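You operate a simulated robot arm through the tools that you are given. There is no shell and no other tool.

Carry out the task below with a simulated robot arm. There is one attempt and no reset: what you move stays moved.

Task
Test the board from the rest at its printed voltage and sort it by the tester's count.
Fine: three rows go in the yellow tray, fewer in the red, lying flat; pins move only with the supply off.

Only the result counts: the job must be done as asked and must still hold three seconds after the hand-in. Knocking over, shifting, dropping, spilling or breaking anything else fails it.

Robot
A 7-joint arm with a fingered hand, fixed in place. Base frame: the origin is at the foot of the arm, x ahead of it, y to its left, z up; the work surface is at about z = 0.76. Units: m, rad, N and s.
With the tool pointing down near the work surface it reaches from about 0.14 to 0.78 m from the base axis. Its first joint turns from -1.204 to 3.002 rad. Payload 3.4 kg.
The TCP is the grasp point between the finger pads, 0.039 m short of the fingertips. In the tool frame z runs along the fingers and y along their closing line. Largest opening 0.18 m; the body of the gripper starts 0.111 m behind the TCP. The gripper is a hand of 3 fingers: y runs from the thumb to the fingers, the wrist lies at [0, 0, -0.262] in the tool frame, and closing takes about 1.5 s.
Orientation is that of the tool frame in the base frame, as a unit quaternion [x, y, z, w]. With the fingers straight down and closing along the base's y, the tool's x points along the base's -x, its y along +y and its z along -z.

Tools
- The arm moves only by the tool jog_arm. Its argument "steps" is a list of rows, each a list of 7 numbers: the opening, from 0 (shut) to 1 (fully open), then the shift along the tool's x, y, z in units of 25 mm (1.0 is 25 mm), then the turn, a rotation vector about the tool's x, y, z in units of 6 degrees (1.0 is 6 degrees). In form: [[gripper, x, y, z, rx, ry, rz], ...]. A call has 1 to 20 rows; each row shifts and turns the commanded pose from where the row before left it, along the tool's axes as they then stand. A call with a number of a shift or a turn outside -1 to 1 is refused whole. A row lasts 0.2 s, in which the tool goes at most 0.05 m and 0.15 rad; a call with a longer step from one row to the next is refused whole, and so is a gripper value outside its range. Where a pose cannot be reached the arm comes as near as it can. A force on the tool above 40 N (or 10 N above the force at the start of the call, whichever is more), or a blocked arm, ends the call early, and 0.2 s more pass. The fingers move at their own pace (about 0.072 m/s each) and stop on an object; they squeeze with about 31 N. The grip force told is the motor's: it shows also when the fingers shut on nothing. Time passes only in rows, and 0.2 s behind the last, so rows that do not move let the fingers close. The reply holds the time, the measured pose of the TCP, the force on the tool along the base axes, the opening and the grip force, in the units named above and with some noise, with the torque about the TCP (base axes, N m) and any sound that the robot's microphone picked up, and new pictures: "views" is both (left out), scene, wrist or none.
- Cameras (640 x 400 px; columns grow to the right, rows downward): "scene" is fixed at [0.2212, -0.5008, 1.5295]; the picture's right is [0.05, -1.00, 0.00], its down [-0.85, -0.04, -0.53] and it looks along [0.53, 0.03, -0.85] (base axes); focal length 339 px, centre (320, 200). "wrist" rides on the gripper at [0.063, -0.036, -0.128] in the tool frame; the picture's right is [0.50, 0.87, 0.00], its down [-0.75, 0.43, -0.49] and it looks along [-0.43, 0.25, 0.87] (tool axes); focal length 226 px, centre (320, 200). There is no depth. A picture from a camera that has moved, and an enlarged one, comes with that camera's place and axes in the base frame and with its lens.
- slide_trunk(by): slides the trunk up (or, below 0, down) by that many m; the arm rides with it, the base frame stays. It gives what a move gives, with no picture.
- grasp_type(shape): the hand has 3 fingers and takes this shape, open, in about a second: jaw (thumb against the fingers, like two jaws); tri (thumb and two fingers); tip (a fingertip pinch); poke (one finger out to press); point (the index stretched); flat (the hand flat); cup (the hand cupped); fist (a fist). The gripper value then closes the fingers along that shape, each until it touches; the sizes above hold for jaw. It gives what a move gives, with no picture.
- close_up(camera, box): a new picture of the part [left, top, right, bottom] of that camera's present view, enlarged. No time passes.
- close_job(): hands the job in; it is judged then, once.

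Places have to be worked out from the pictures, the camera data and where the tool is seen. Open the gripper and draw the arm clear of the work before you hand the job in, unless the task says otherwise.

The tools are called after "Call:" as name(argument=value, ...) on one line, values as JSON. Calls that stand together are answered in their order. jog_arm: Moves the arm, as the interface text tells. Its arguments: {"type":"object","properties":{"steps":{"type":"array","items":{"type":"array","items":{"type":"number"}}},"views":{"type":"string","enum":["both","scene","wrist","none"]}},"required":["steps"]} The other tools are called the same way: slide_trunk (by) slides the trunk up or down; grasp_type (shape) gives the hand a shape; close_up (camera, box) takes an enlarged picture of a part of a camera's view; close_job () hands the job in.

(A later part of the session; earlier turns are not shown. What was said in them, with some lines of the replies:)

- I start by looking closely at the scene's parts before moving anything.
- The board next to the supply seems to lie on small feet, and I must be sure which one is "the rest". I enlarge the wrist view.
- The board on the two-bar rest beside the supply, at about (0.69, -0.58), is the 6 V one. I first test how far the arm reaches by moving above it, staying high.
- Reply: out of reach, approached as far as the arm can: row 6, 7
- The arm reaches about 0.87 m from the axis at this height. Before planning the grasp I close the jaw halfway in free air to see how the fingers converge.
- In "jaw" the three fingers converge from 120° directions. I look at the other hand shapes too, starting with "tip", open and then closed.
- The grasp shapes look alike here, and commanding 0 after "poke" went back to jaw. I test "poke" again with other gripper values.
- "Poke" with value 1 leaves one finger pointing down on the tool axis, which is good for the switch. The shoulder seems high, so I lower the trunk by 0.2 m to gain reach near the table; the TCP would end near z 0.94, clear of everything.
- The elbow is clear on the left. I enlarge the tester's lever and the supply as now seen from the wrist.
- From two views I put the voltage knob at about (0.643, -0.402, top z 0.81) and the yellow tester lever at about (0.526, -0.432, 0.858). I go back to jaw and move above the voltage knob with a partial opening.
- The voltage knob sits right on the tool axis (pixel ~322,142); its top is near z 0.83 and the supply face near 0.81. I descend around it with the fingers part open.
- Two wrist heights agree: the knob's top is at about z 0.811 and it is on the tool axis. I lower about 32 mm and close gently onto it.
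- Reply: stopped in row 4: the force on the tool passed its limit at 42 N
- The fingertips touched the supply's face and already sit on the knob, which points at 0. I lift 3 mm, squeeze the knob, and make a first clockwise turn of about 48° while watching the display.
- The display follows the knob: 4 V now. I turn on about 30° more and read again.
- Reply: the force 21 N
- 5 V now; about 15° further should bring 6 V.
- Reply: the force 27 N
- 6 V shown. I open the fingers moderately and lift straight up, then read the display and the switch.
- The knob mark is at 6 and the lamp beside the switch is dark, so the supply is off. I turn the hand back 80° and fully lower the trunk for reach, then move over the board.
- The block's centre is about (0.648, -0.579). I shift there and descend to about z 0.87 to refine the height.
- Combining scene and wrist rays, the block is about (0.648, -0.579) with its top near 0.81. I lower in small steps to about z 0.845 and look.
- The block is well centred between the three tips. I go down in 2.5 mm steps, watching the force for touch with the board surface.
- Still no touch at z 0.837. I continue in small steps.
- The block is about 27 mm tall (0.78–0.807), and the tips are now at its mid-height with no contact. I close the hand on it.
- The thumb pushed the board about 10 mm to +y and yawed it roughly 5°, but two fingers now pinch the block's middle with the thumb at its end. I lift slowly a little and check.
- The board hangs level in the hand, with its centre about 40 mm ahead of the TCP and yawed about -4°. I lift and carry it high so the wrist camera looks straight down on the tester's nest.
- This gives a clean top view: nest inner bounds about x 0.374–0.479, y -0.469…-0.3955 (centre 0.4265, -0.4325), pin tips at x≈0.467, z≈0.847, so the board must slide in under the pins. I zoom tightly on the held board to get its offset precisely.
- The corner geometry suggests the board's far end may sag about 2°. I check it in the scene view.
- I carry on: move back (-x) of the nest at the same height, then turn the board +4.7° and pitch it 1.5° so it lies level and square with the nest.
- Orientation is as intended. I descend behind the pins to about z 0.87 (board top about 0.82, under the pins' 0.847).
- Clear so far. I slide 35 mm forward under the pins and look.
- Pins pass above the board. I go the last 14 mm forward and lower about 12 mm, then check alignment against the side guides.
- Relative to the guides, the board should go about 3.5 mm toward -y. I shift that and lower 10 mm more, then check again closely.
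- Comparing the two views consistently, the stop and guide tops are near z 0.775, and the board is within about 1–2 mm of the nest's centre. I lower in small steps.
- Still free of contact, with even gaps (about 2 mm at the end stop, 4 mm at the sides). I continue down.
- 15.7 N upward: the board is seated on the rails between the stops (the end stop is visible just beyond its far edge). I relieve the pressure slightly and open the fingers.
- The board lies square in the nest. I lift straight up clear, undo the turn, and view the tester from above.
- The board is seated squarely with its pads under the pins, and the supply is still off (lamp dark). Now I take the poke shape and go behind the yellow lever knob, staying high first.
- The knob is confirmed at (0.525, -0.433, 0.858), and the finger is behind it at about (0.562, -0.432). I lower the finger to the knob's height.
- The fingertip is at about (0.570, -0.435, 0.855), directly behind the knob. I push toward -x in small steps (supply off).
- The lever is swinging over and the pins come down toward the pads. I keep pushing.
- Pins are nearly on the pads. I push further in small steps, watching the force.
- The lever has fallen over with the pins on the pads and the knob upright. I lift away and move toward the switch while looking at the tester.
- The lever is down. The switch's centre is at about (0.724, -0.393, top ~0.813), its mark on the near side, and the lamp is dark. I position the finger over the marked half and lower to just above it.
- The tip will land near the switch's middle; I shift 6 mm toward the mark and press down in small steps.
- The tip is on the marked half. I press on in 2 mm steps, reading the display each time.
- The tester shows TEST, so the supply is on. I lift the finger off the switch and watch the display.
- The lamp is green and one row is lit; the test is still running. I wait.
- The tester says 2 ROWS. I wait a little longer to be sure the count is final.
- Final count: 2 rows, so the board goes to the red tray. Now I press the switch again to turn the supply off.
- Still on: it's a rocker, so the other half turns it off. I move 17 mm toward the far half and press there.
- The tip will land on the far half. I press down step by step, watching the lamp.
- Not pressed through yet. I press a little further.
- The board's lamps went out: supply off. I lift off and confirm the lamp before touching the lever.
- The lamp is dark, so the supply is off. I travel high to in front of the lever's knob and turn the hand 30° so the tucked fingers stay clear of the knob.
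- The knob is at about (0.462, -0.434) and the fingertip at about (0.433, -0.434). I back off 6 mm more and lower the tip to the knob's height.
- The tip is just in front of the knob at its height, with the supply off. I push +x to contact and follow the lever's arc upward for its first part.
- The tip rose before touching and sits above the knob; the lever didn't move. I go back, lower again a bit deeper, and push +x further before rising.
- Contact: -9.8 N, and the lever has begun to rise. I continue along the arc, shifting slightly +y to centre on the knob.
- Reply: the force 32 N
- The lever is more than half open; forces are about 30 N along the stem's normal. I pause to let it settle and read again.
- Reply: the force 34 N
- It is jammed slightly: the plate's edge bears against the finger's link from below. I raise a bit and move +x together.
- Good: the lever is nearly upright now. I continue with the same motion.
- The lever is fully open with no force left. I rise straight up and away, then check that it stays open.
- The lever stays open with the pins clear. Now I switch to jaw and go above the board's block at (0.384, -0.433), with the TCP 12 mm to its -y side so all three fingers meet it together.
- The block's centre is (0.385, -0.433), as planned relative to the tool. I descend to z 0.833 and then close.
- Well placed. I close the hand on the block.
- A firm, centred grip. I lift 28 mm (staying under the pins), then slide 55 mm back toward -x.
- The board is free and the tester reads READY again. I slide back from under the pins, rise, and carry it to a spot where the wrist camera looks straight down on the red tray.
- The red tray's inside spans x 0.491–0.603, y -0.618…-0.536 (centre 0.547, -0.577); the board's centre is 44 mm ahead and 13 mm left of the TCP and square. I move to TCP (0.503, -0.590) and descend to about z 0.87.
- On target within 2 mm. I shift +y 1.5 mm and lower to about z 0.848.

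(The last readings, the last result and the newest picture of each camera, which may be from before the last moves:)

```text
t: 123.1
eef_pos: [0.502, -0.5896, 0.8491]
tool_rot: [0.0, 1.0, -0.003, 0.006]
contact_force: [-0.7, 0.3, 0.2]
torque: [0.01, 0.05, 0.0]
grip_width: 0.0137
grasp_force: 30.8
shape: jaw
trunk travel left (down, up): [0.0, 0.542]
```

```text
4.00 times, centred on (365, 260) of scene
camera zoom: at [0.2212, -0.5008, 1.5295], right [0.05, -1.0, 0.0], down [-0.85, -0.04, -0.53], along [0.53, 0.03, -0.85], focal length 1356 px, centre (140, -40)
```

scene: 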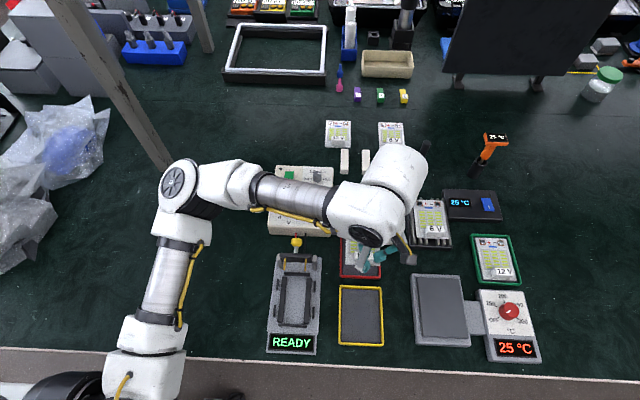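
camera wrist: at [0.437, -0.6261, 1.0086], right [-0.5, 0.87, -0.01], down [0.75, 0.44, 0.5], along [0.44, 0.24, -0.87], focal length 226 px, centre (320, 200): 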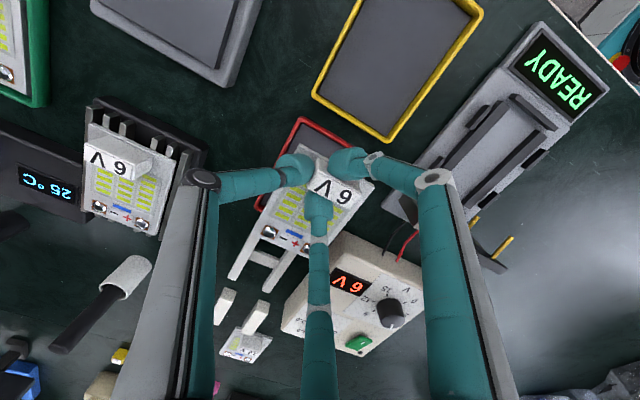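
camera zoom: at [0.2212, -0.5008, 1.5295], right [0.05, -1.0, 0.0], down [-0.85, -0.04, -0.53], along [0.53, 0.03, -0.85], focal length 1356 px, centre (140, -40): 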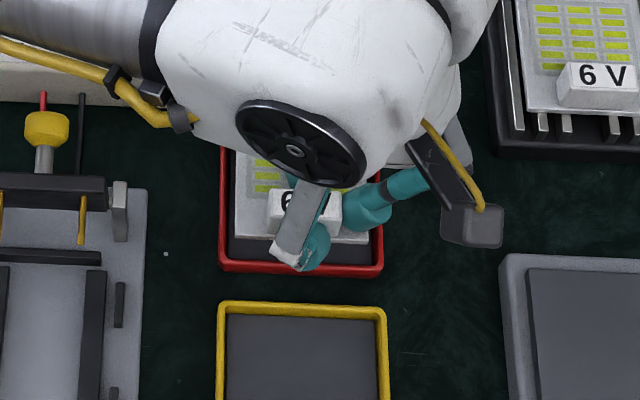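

Gaps look even; I shift +x 1.5 mm and keep lowering gently.

Call:
jog_arm(steps=[[0, -0.06, 0, 0.15, 0, 0, 0], [0, 0, 0, 0.15, 0, 0, 0], [0, 0, 0, 0.15, 0, 0, 0], [0, 0, 0, 0, 0, 0, 0]], views="none")

Call:
jog_arm(steps=[[0, 0, 0, 0.12, 0, 0, 0], [0, 0, 0, 0.12, 0, 0, 0], [0, 0, 0, 0, 0, 0, 0]], views="none")

Call:
close_up(camera="wrist", box=[240, 90, 400, 240])

Call:
close_up(camera="scene", box=[320, 220, 400, 300])

```text
t: 124.1
eef_pos: [0.504, -0.5887, 0.8372]
tool_rot: [0.0, 1.0, -0.003, 0.006]
contact_force: [-1.1, -0.6, -0.5]
torque: [0.0, 0.02, 0.0]
grip_width: 0.0137
grasp_force: 31.6
shape: jaw
trunk travel left (down, up): [0.0, 0.542]
```

```text
t: 124.9
eef_pos: [0.5046, -0.5894, 0.8306]
tool_rot: [0.001, 1.0, -0.002, 0.006]
contact_force: [-0.3, -0.3, -0.9]
torque: [-0.03, 0.0, -0.01]
grip_width: 0.0136
grasp_force: 30.7
shape: jaw
trunk travel left (down, up): [0.0, 0.542]
```

```text
2.67 times, centred on (320, 165) of wrist
camera zoom: at [0.4398, -0.6236, 0.959], right [-0.5, 0.87, -0.01], down [0.75, 0.44, 0.5], along [0.44, 0.24, -0.87], focal length 603 px, centre (320, 293)
```

zoom: 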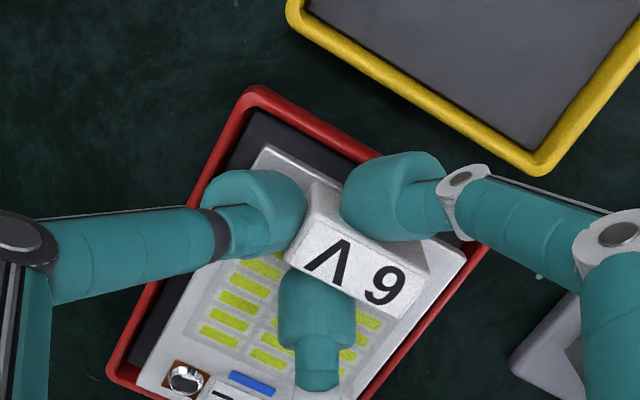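

```text
5.00 times, centred on (360, 260) of scene
camera zoom: at [0.2212, -0.5008, 1.5295], right [0.05, -1.0, 0.0], down [-0.85, -0.04, -0.53], along [0.53, 0.03, -0.85], focal length 1695 px, centre (120, -100)
```

zoom: 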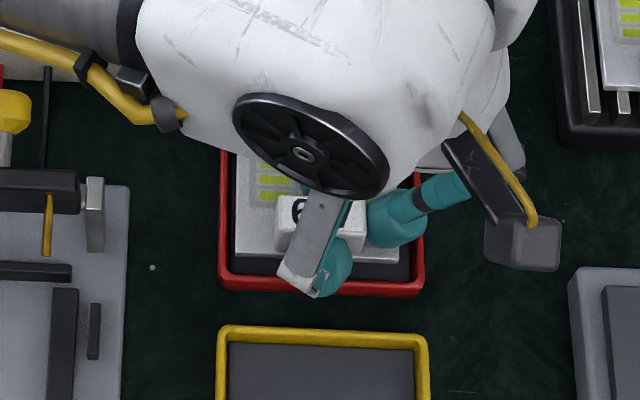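

By the same corner check, the board should go 1 mm -x and 2 mm -y to be centred. I adjust and continue down in small steps.

Call:
jog_arm(steps=[[0, 0.04, -0.075, 0, 0, 0, 0], [0, 0, 0, 0.1, 0, 0, 0], [0, 0, 0, 0, 0, 0, 0]], views="none")

Call:
jog_arm(steps=[[0, 0, 0, 0.1, 0, 0, 0], [0, 0, 0, 0, 0, 0, 0]], views="none")

Call:
jog_arm(steps=[[0, 0, 0, 0.08, 0, 0, 0], [0, 0, 0, 0, 0, 0, 0]], views="none")

Call:
close_up(camera="wrist", box=[240, 90, 400, 240])

```text
t: 125.7
eef_pos: [0.5035, -0.591, 0.8294]
tool_rot: [0.0, 1.0, -0.003, 0.005]
contact_force: [0.2, 0.2, -0.1]
torque: [-0.03, 0.03, 0.03]
grip_width: 0.0137
grasp_force: 31.0
shape: jaw
trunk travel left (down, up): [0.0, 0.542]
```

```text
t: 126.3
eef_pos: [0.5036, -0.5911, 0.8269]
tool_rot: [0.0, 1.0, -0.003, 0.006]
contact_force: [-0.2, 0.9, -0.8]
torque: [-0.03, 0.0, 0.0]
grip_width: 0.0136
grasp_force: 31.6
shape: jaw
trunk travel left (down, up): [0.0, 0.542]
```

```text
t: 126.9
eef_pos: [0.5046, -0.5909, 0.8244]
tool_rot: [0.001, 1.0, -0.003, 0.006]
contact_force: [-0.6, 0.3, -0.7]
torque: [0.0, 0.04, -0.02]
grip_width: 0.0133
grasp_force: 31.3
shape: jaw
trunk travel left (down, up): [0.0, 0.542]
```

```text
2.67 times, centred on (320, 165) of wrist
camera zoom: at [0.439, -0.6259, 0.9516], right [-0.5, 0.87, -0.01], down [0.75, 0.44, 0.5], along [0.44, 0.24, -0.87], focal length 603 px, centre (320, 293)
```

zoom: 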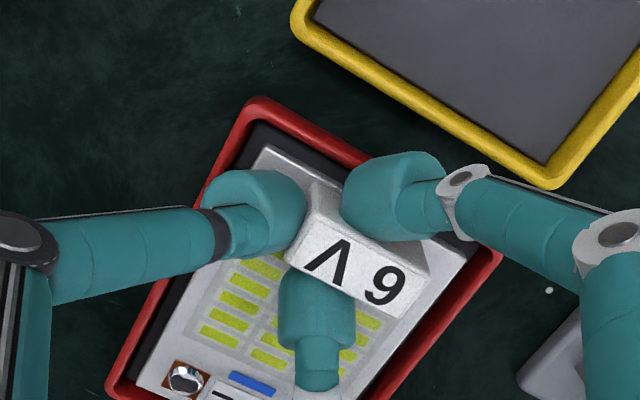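

Good and even. A few more small steps until the board touches the tray floor.

Call:
jog_arm(steps=[[0, 0, 0, 0.1, 0, 0, 0], [0, 0, 0, 0, 0, 0, 0]], views="none")

Call:
jog_arm(steps=[[0, 0, 0, 0.1, 0, 0, 0], [0, 0, 0, 0, 0, 0, 0]], views="none")

Call:
close_up(camera="wrist", box=[240, 90, 400, 240])

Call:
close_up(camera="scene", box=[320, 220, 400, 300])

```text
t: 127.5
eef_pos: [0.503, -0.5916, 0.8226]
tool_rot: [0.001, 1.0, -0.003, 0.006]
contact_force: [1.5, -0.4, 2.5]
torque: [0.02, -0.03, 0.0]
grip_width: 0.0136
grasp_force: 31.0
shape: jaw
trunk travel left (down, up): [0.0, 0.542]
```

```text
t: 128.1
eef_pos: [0.504, -0.5902, 0.8208]
tool_rot: [0.0, 1.0, -0.004, 0.008]
contact_force: [3.6, -2.0, 14.4]
torque: [-0.1, -0.11, -0.01]
grip_width: 0.0145
grasp_force: 31.2
shape: jaw
trunk travel left (down, up): [0.0, 0.542]
```

```text
2.67 times, centred on (320, 165) of wrist
camera zoom: at [0.4382, -0.6254, 0.9488], right [-0.5, 0.87, -0.01], down [0.75, 0.44, 0.5], along [0.44, 0.24, -0.87], focal length 603 px, centre (320, 293)
```

zoom: 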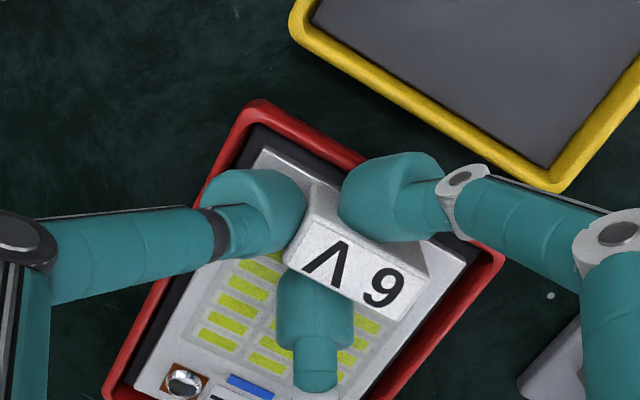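

```text
5.00 times, centred on (360, 260) of scene
camera zoom: at [0.2212, -0.5008, 1.5295], right [0.05, -1.0, 0.0], down [-0.85, -0.04, -0.53], along [0.53, 0.03, -0.85], focal length 1695 px, centre (120, -100)
```

zoom: 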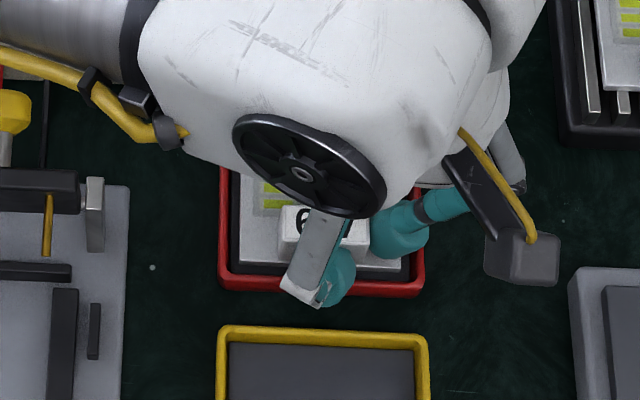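

The board rests on the tray floor inside the rim. I relieve the pressure and open the fingers, then lift away.

Call:
jog_arm(steps=[[0, 0, 0, -0.08, 0, 0, 0], [0.1, 0, 0, 0, 0, 0, 0], [0.2, 0, 0, 0, 0, 0, 0], [0.3, 0, 0, 0, 0, 0, 0], [0.36, 0, 0, 0, 0, 0, 0], [0.36, 0, 0, 0, 0, 0, 0]], views="none")

Call:
close_up(camera="wrist", box=[220, 80, 420, 260])

```text
t: 129.5
eef_pos: [0.5019, -0.5914, 0.8205]
tool_rot: [0.0, 1.0, -0.003, 0.006]
contact_force: [-0.1, 0.6, 0.4]
torque: [0.0, 0.0, 0.02]
grip_width: 0.0643
grasp_force: 0.1
shape: jaw
trunk travel left (down, up): [0.0, 0.542]
```

```text
2.22 times, centred on (320, 170) of wrist
camera zoom: at [0.4384, -0.6263, 0.949], right [-0.5, 0.87, -0.01], down [0.75, 0.44, 0.5], along [0.44, 0.24, -0.87], focal length 502 px, centre (320, 267)
```

zoom: 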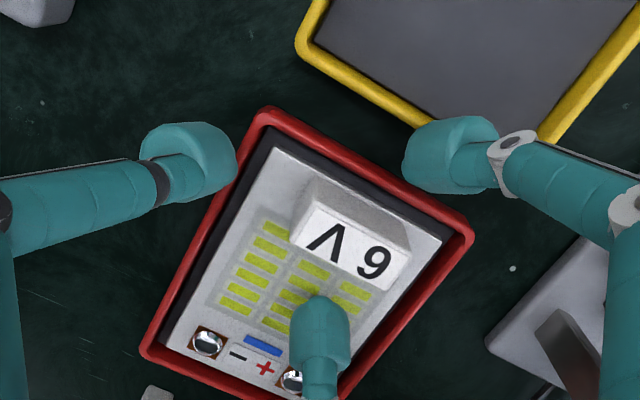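

The board is released, lying in the red tray. I lift straight up and draw clear, then inspect everything.

Call:
jog_arm(steps=[[0.36, 0, 0, -0.4, 0, 0, 0], [0.36, 0, 0, -0.8, 0, 0, 0], [0.36, 0, 0, -0.9, 0, 0, 0], [0.36, 0, 0, -0.9, 0, 0, 0], [0.36, 0, 0, -0.9, 0, 0, 0], [0.36, 0, 0, -0.9, 0, 0, 0], [0.36, 0, 0, -0.9, 0, 0, 0], [0.5, 0, 0, -0.9, 0, 0, 0], [0.7, 0, 0, -0.9, 0, 0, 0], [0.9, 0, 0.9, -0.5, 0, 0, 0], [1, 0, 0.9, 0, 0, 0, 0], [1, 0, 0.9, 0, 0, 0, 0], [1, 0, 0.9, 0, 0, 0, 0], [1, 0, 0.9, 0, 0, 0, 0], [1, 0, 0.9, 0, 0, 0, 0], [1, 0, 0.9, 0, 0, 0, 0], [1, 0, 0, 0, 0, 0, 0]])

Call:
close_up(camera="scene", box=[320, 220, 400, 300])

Call:
close_up(camera="scene", box=[240, 150, 400, 360])

```text
t: 133.1
eef_pos: [0.5012, -0.4312, 1.0205]
tool_rot: [0.0, 1.0, -0.002, 0.005]
contact_force: [-0.3, 0.3, -0.4]
torque: [-0.01, 0.02, 0.01]
grip_width: 0.1797
grasp_force: 0.0
shape: jaw
trunk travel left (down, up): [0.0, 0.542]
camera wrist: at [0.4366, -0.4665, 1.1479], right [-0.5, 0.87, -0.01], down [0.75, 0.44, 0.5], along [0.44, 0.24, -0.87], focal length 226 px, centre (320, 200)
```

scene: 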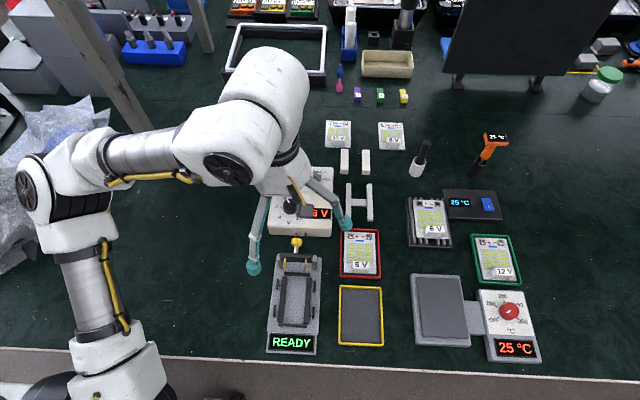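
wrist: 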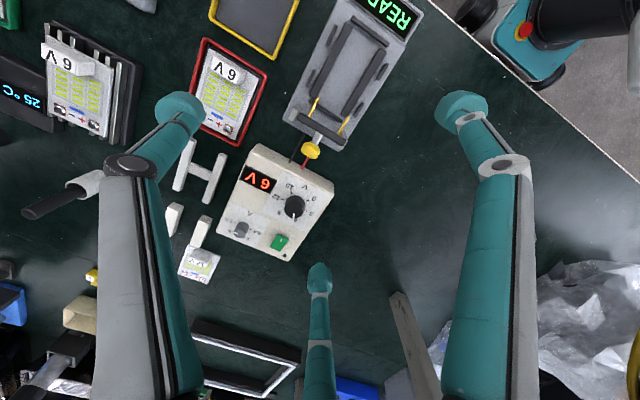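

```text
5.00 times, centred on (360, 260) of scene
camera zoom: at [0.2212, -0.5008, 1.5295], right [0.05, -1.0, 0.0], down [-0.85, -0.04, -0.53], along [0.53, 0.03, -0.85], focal length 1695 px, centre (120, -100)
```

zoom: 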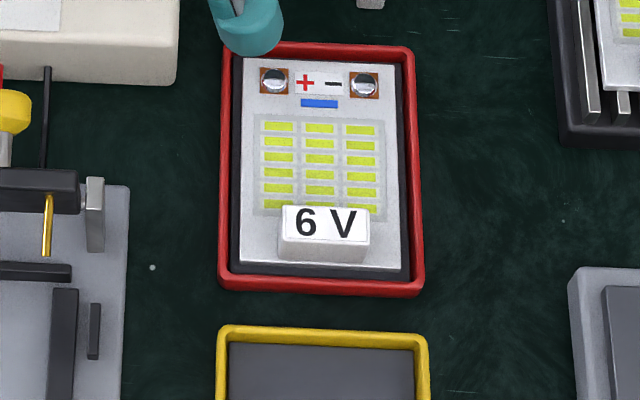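

```text
1.90 times, centred on (320, 255) of scene
camera zoom: at [0.2212, -0.5008, 1.5295], right [0.05, -1.0, 0.0], down [-0.85, -0.04, -0.53], along [0.53, 0.03, -0.85], focal length 646 px, centre (320, 95)
```

zoom: 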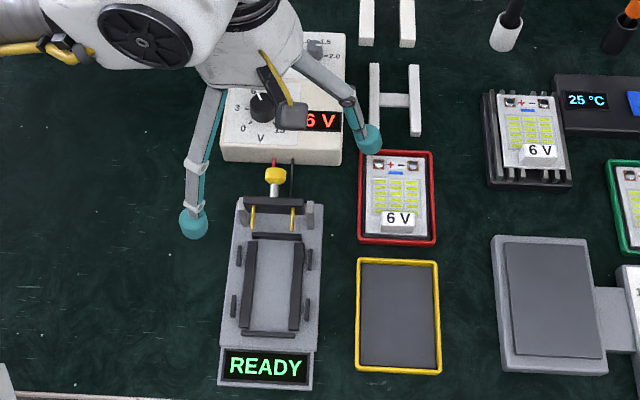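

The board lies flat and fully inside the red tray; the tester, lever, supply (off) and rest are in order. I raise the open hand further clear of the work.

Call:
jog_arm(steps=[[1, 0, 0, -0.9, 0, 0, 0], [1, 0, 0, -0.9, 0, 0, 0], [1, 0, 0, -0.9, 0, 0, 0], [1, 0, 0, -0.9, 0, 0, 0], [1, 0, 0.8, -0.5, 0, 0, 0], [1, 0, 0.8, 0, 0, 0, 0], [1, 0, 0.8, 0, 0, 0, 0], [1, 0, 0.8, 0, 0, 0, 0], [1, 0, 0.8, 0, 0, 0, 0], [1, 0, 0.8, 0, 0, 0, 0], [1, 0, 0, 0, 0, 0, 0]])

Call:
close_up(camera="scene", box=[240, 150, 400, 360])

```text
t: 135.5
eef_pos: [0.4995, -0.392, 1.0671]
tool_rot: [0.0, 1.0, -0.003, 0.006]
contact_force: [-0.3, 0.5, 0.5]
torque: [-0.04, -0.02, 0.03]
grip_width: 0.1801
grasp_force: 0.0
shape: jaw
out of reach, approached as far as the arm can: row 3, 4, 5, 6, 7, 8, 9, 10
trunk travel left (down, up): [0.0, 0.542]
camera wrist: at [0.4346, -0.4271, 1.1945], right [-0.5, 0.87, -0.01], down [0.75, 0.44, 0.5], along [0.44, 0.24, -0.87], focal length 226 px, centre (320, 200)
```

scene: 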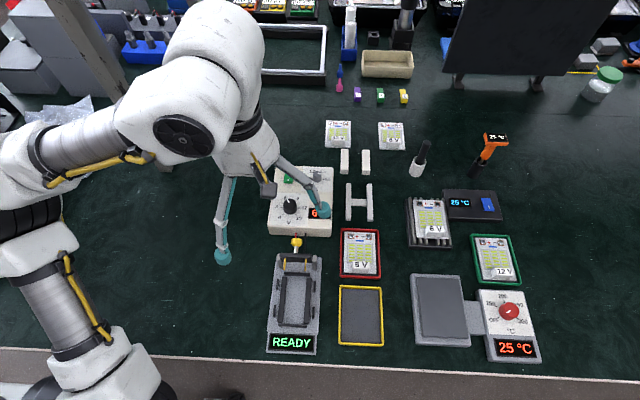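
wrist: 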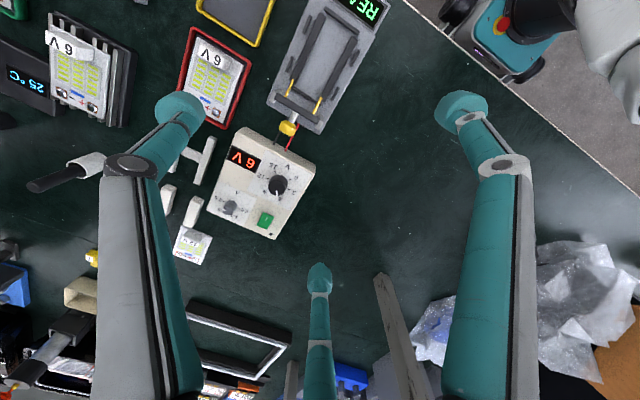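

```text
1.90 times, centred on (320, 255) of scene
camera zoom: at [0.2212, -0.5008, 1.5295], right [0.05, -1.0, 0.0], down [-0.85, -0.04, -0.53], along [0.53, 0.03, -0.85], focal length 646 px, centre (320, 95)
```

zoom: 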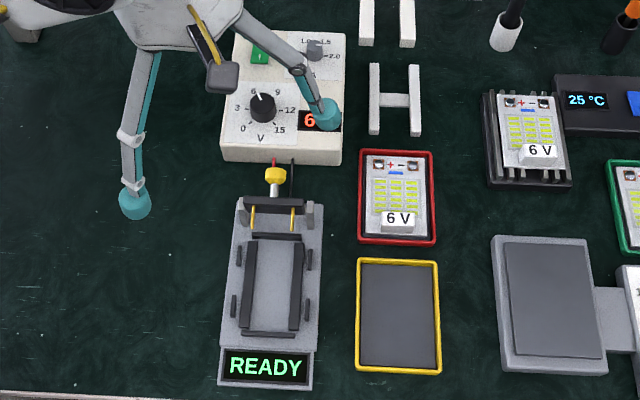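

The hand is open and well above the work. The board counted 2 rows at 6 V and lies flat in the red tray, the supply is off and the pins are up, so I hand the job in.

Call:
close_job()

```text
The job is handed in.
```

The board from the rest counted 2 rows at its printed 6 V, so I sorted it into the red tray, where it lies flat inside the rim. I've handed the job in; I don't know the verdict.

- **Test:** I set the supply to 6 V and placed the board in the tester. I lowered the pins with the supply off, then switched on. The tester went from TEST to "2 ROWS" and stayed there for about four seconds.
- **Pins:** The supply lamp was dark each time the pins moved. When opening the lever the finger jammed at about 30 N for a moment, then came free; the lever opened fully and stayed open.
- **How things were left:** The supply is off with its knob still at 6 V, and the tester reads READY. The rest and the other boards looked undisturbed in the last picture. The hand is open and clear of the work.
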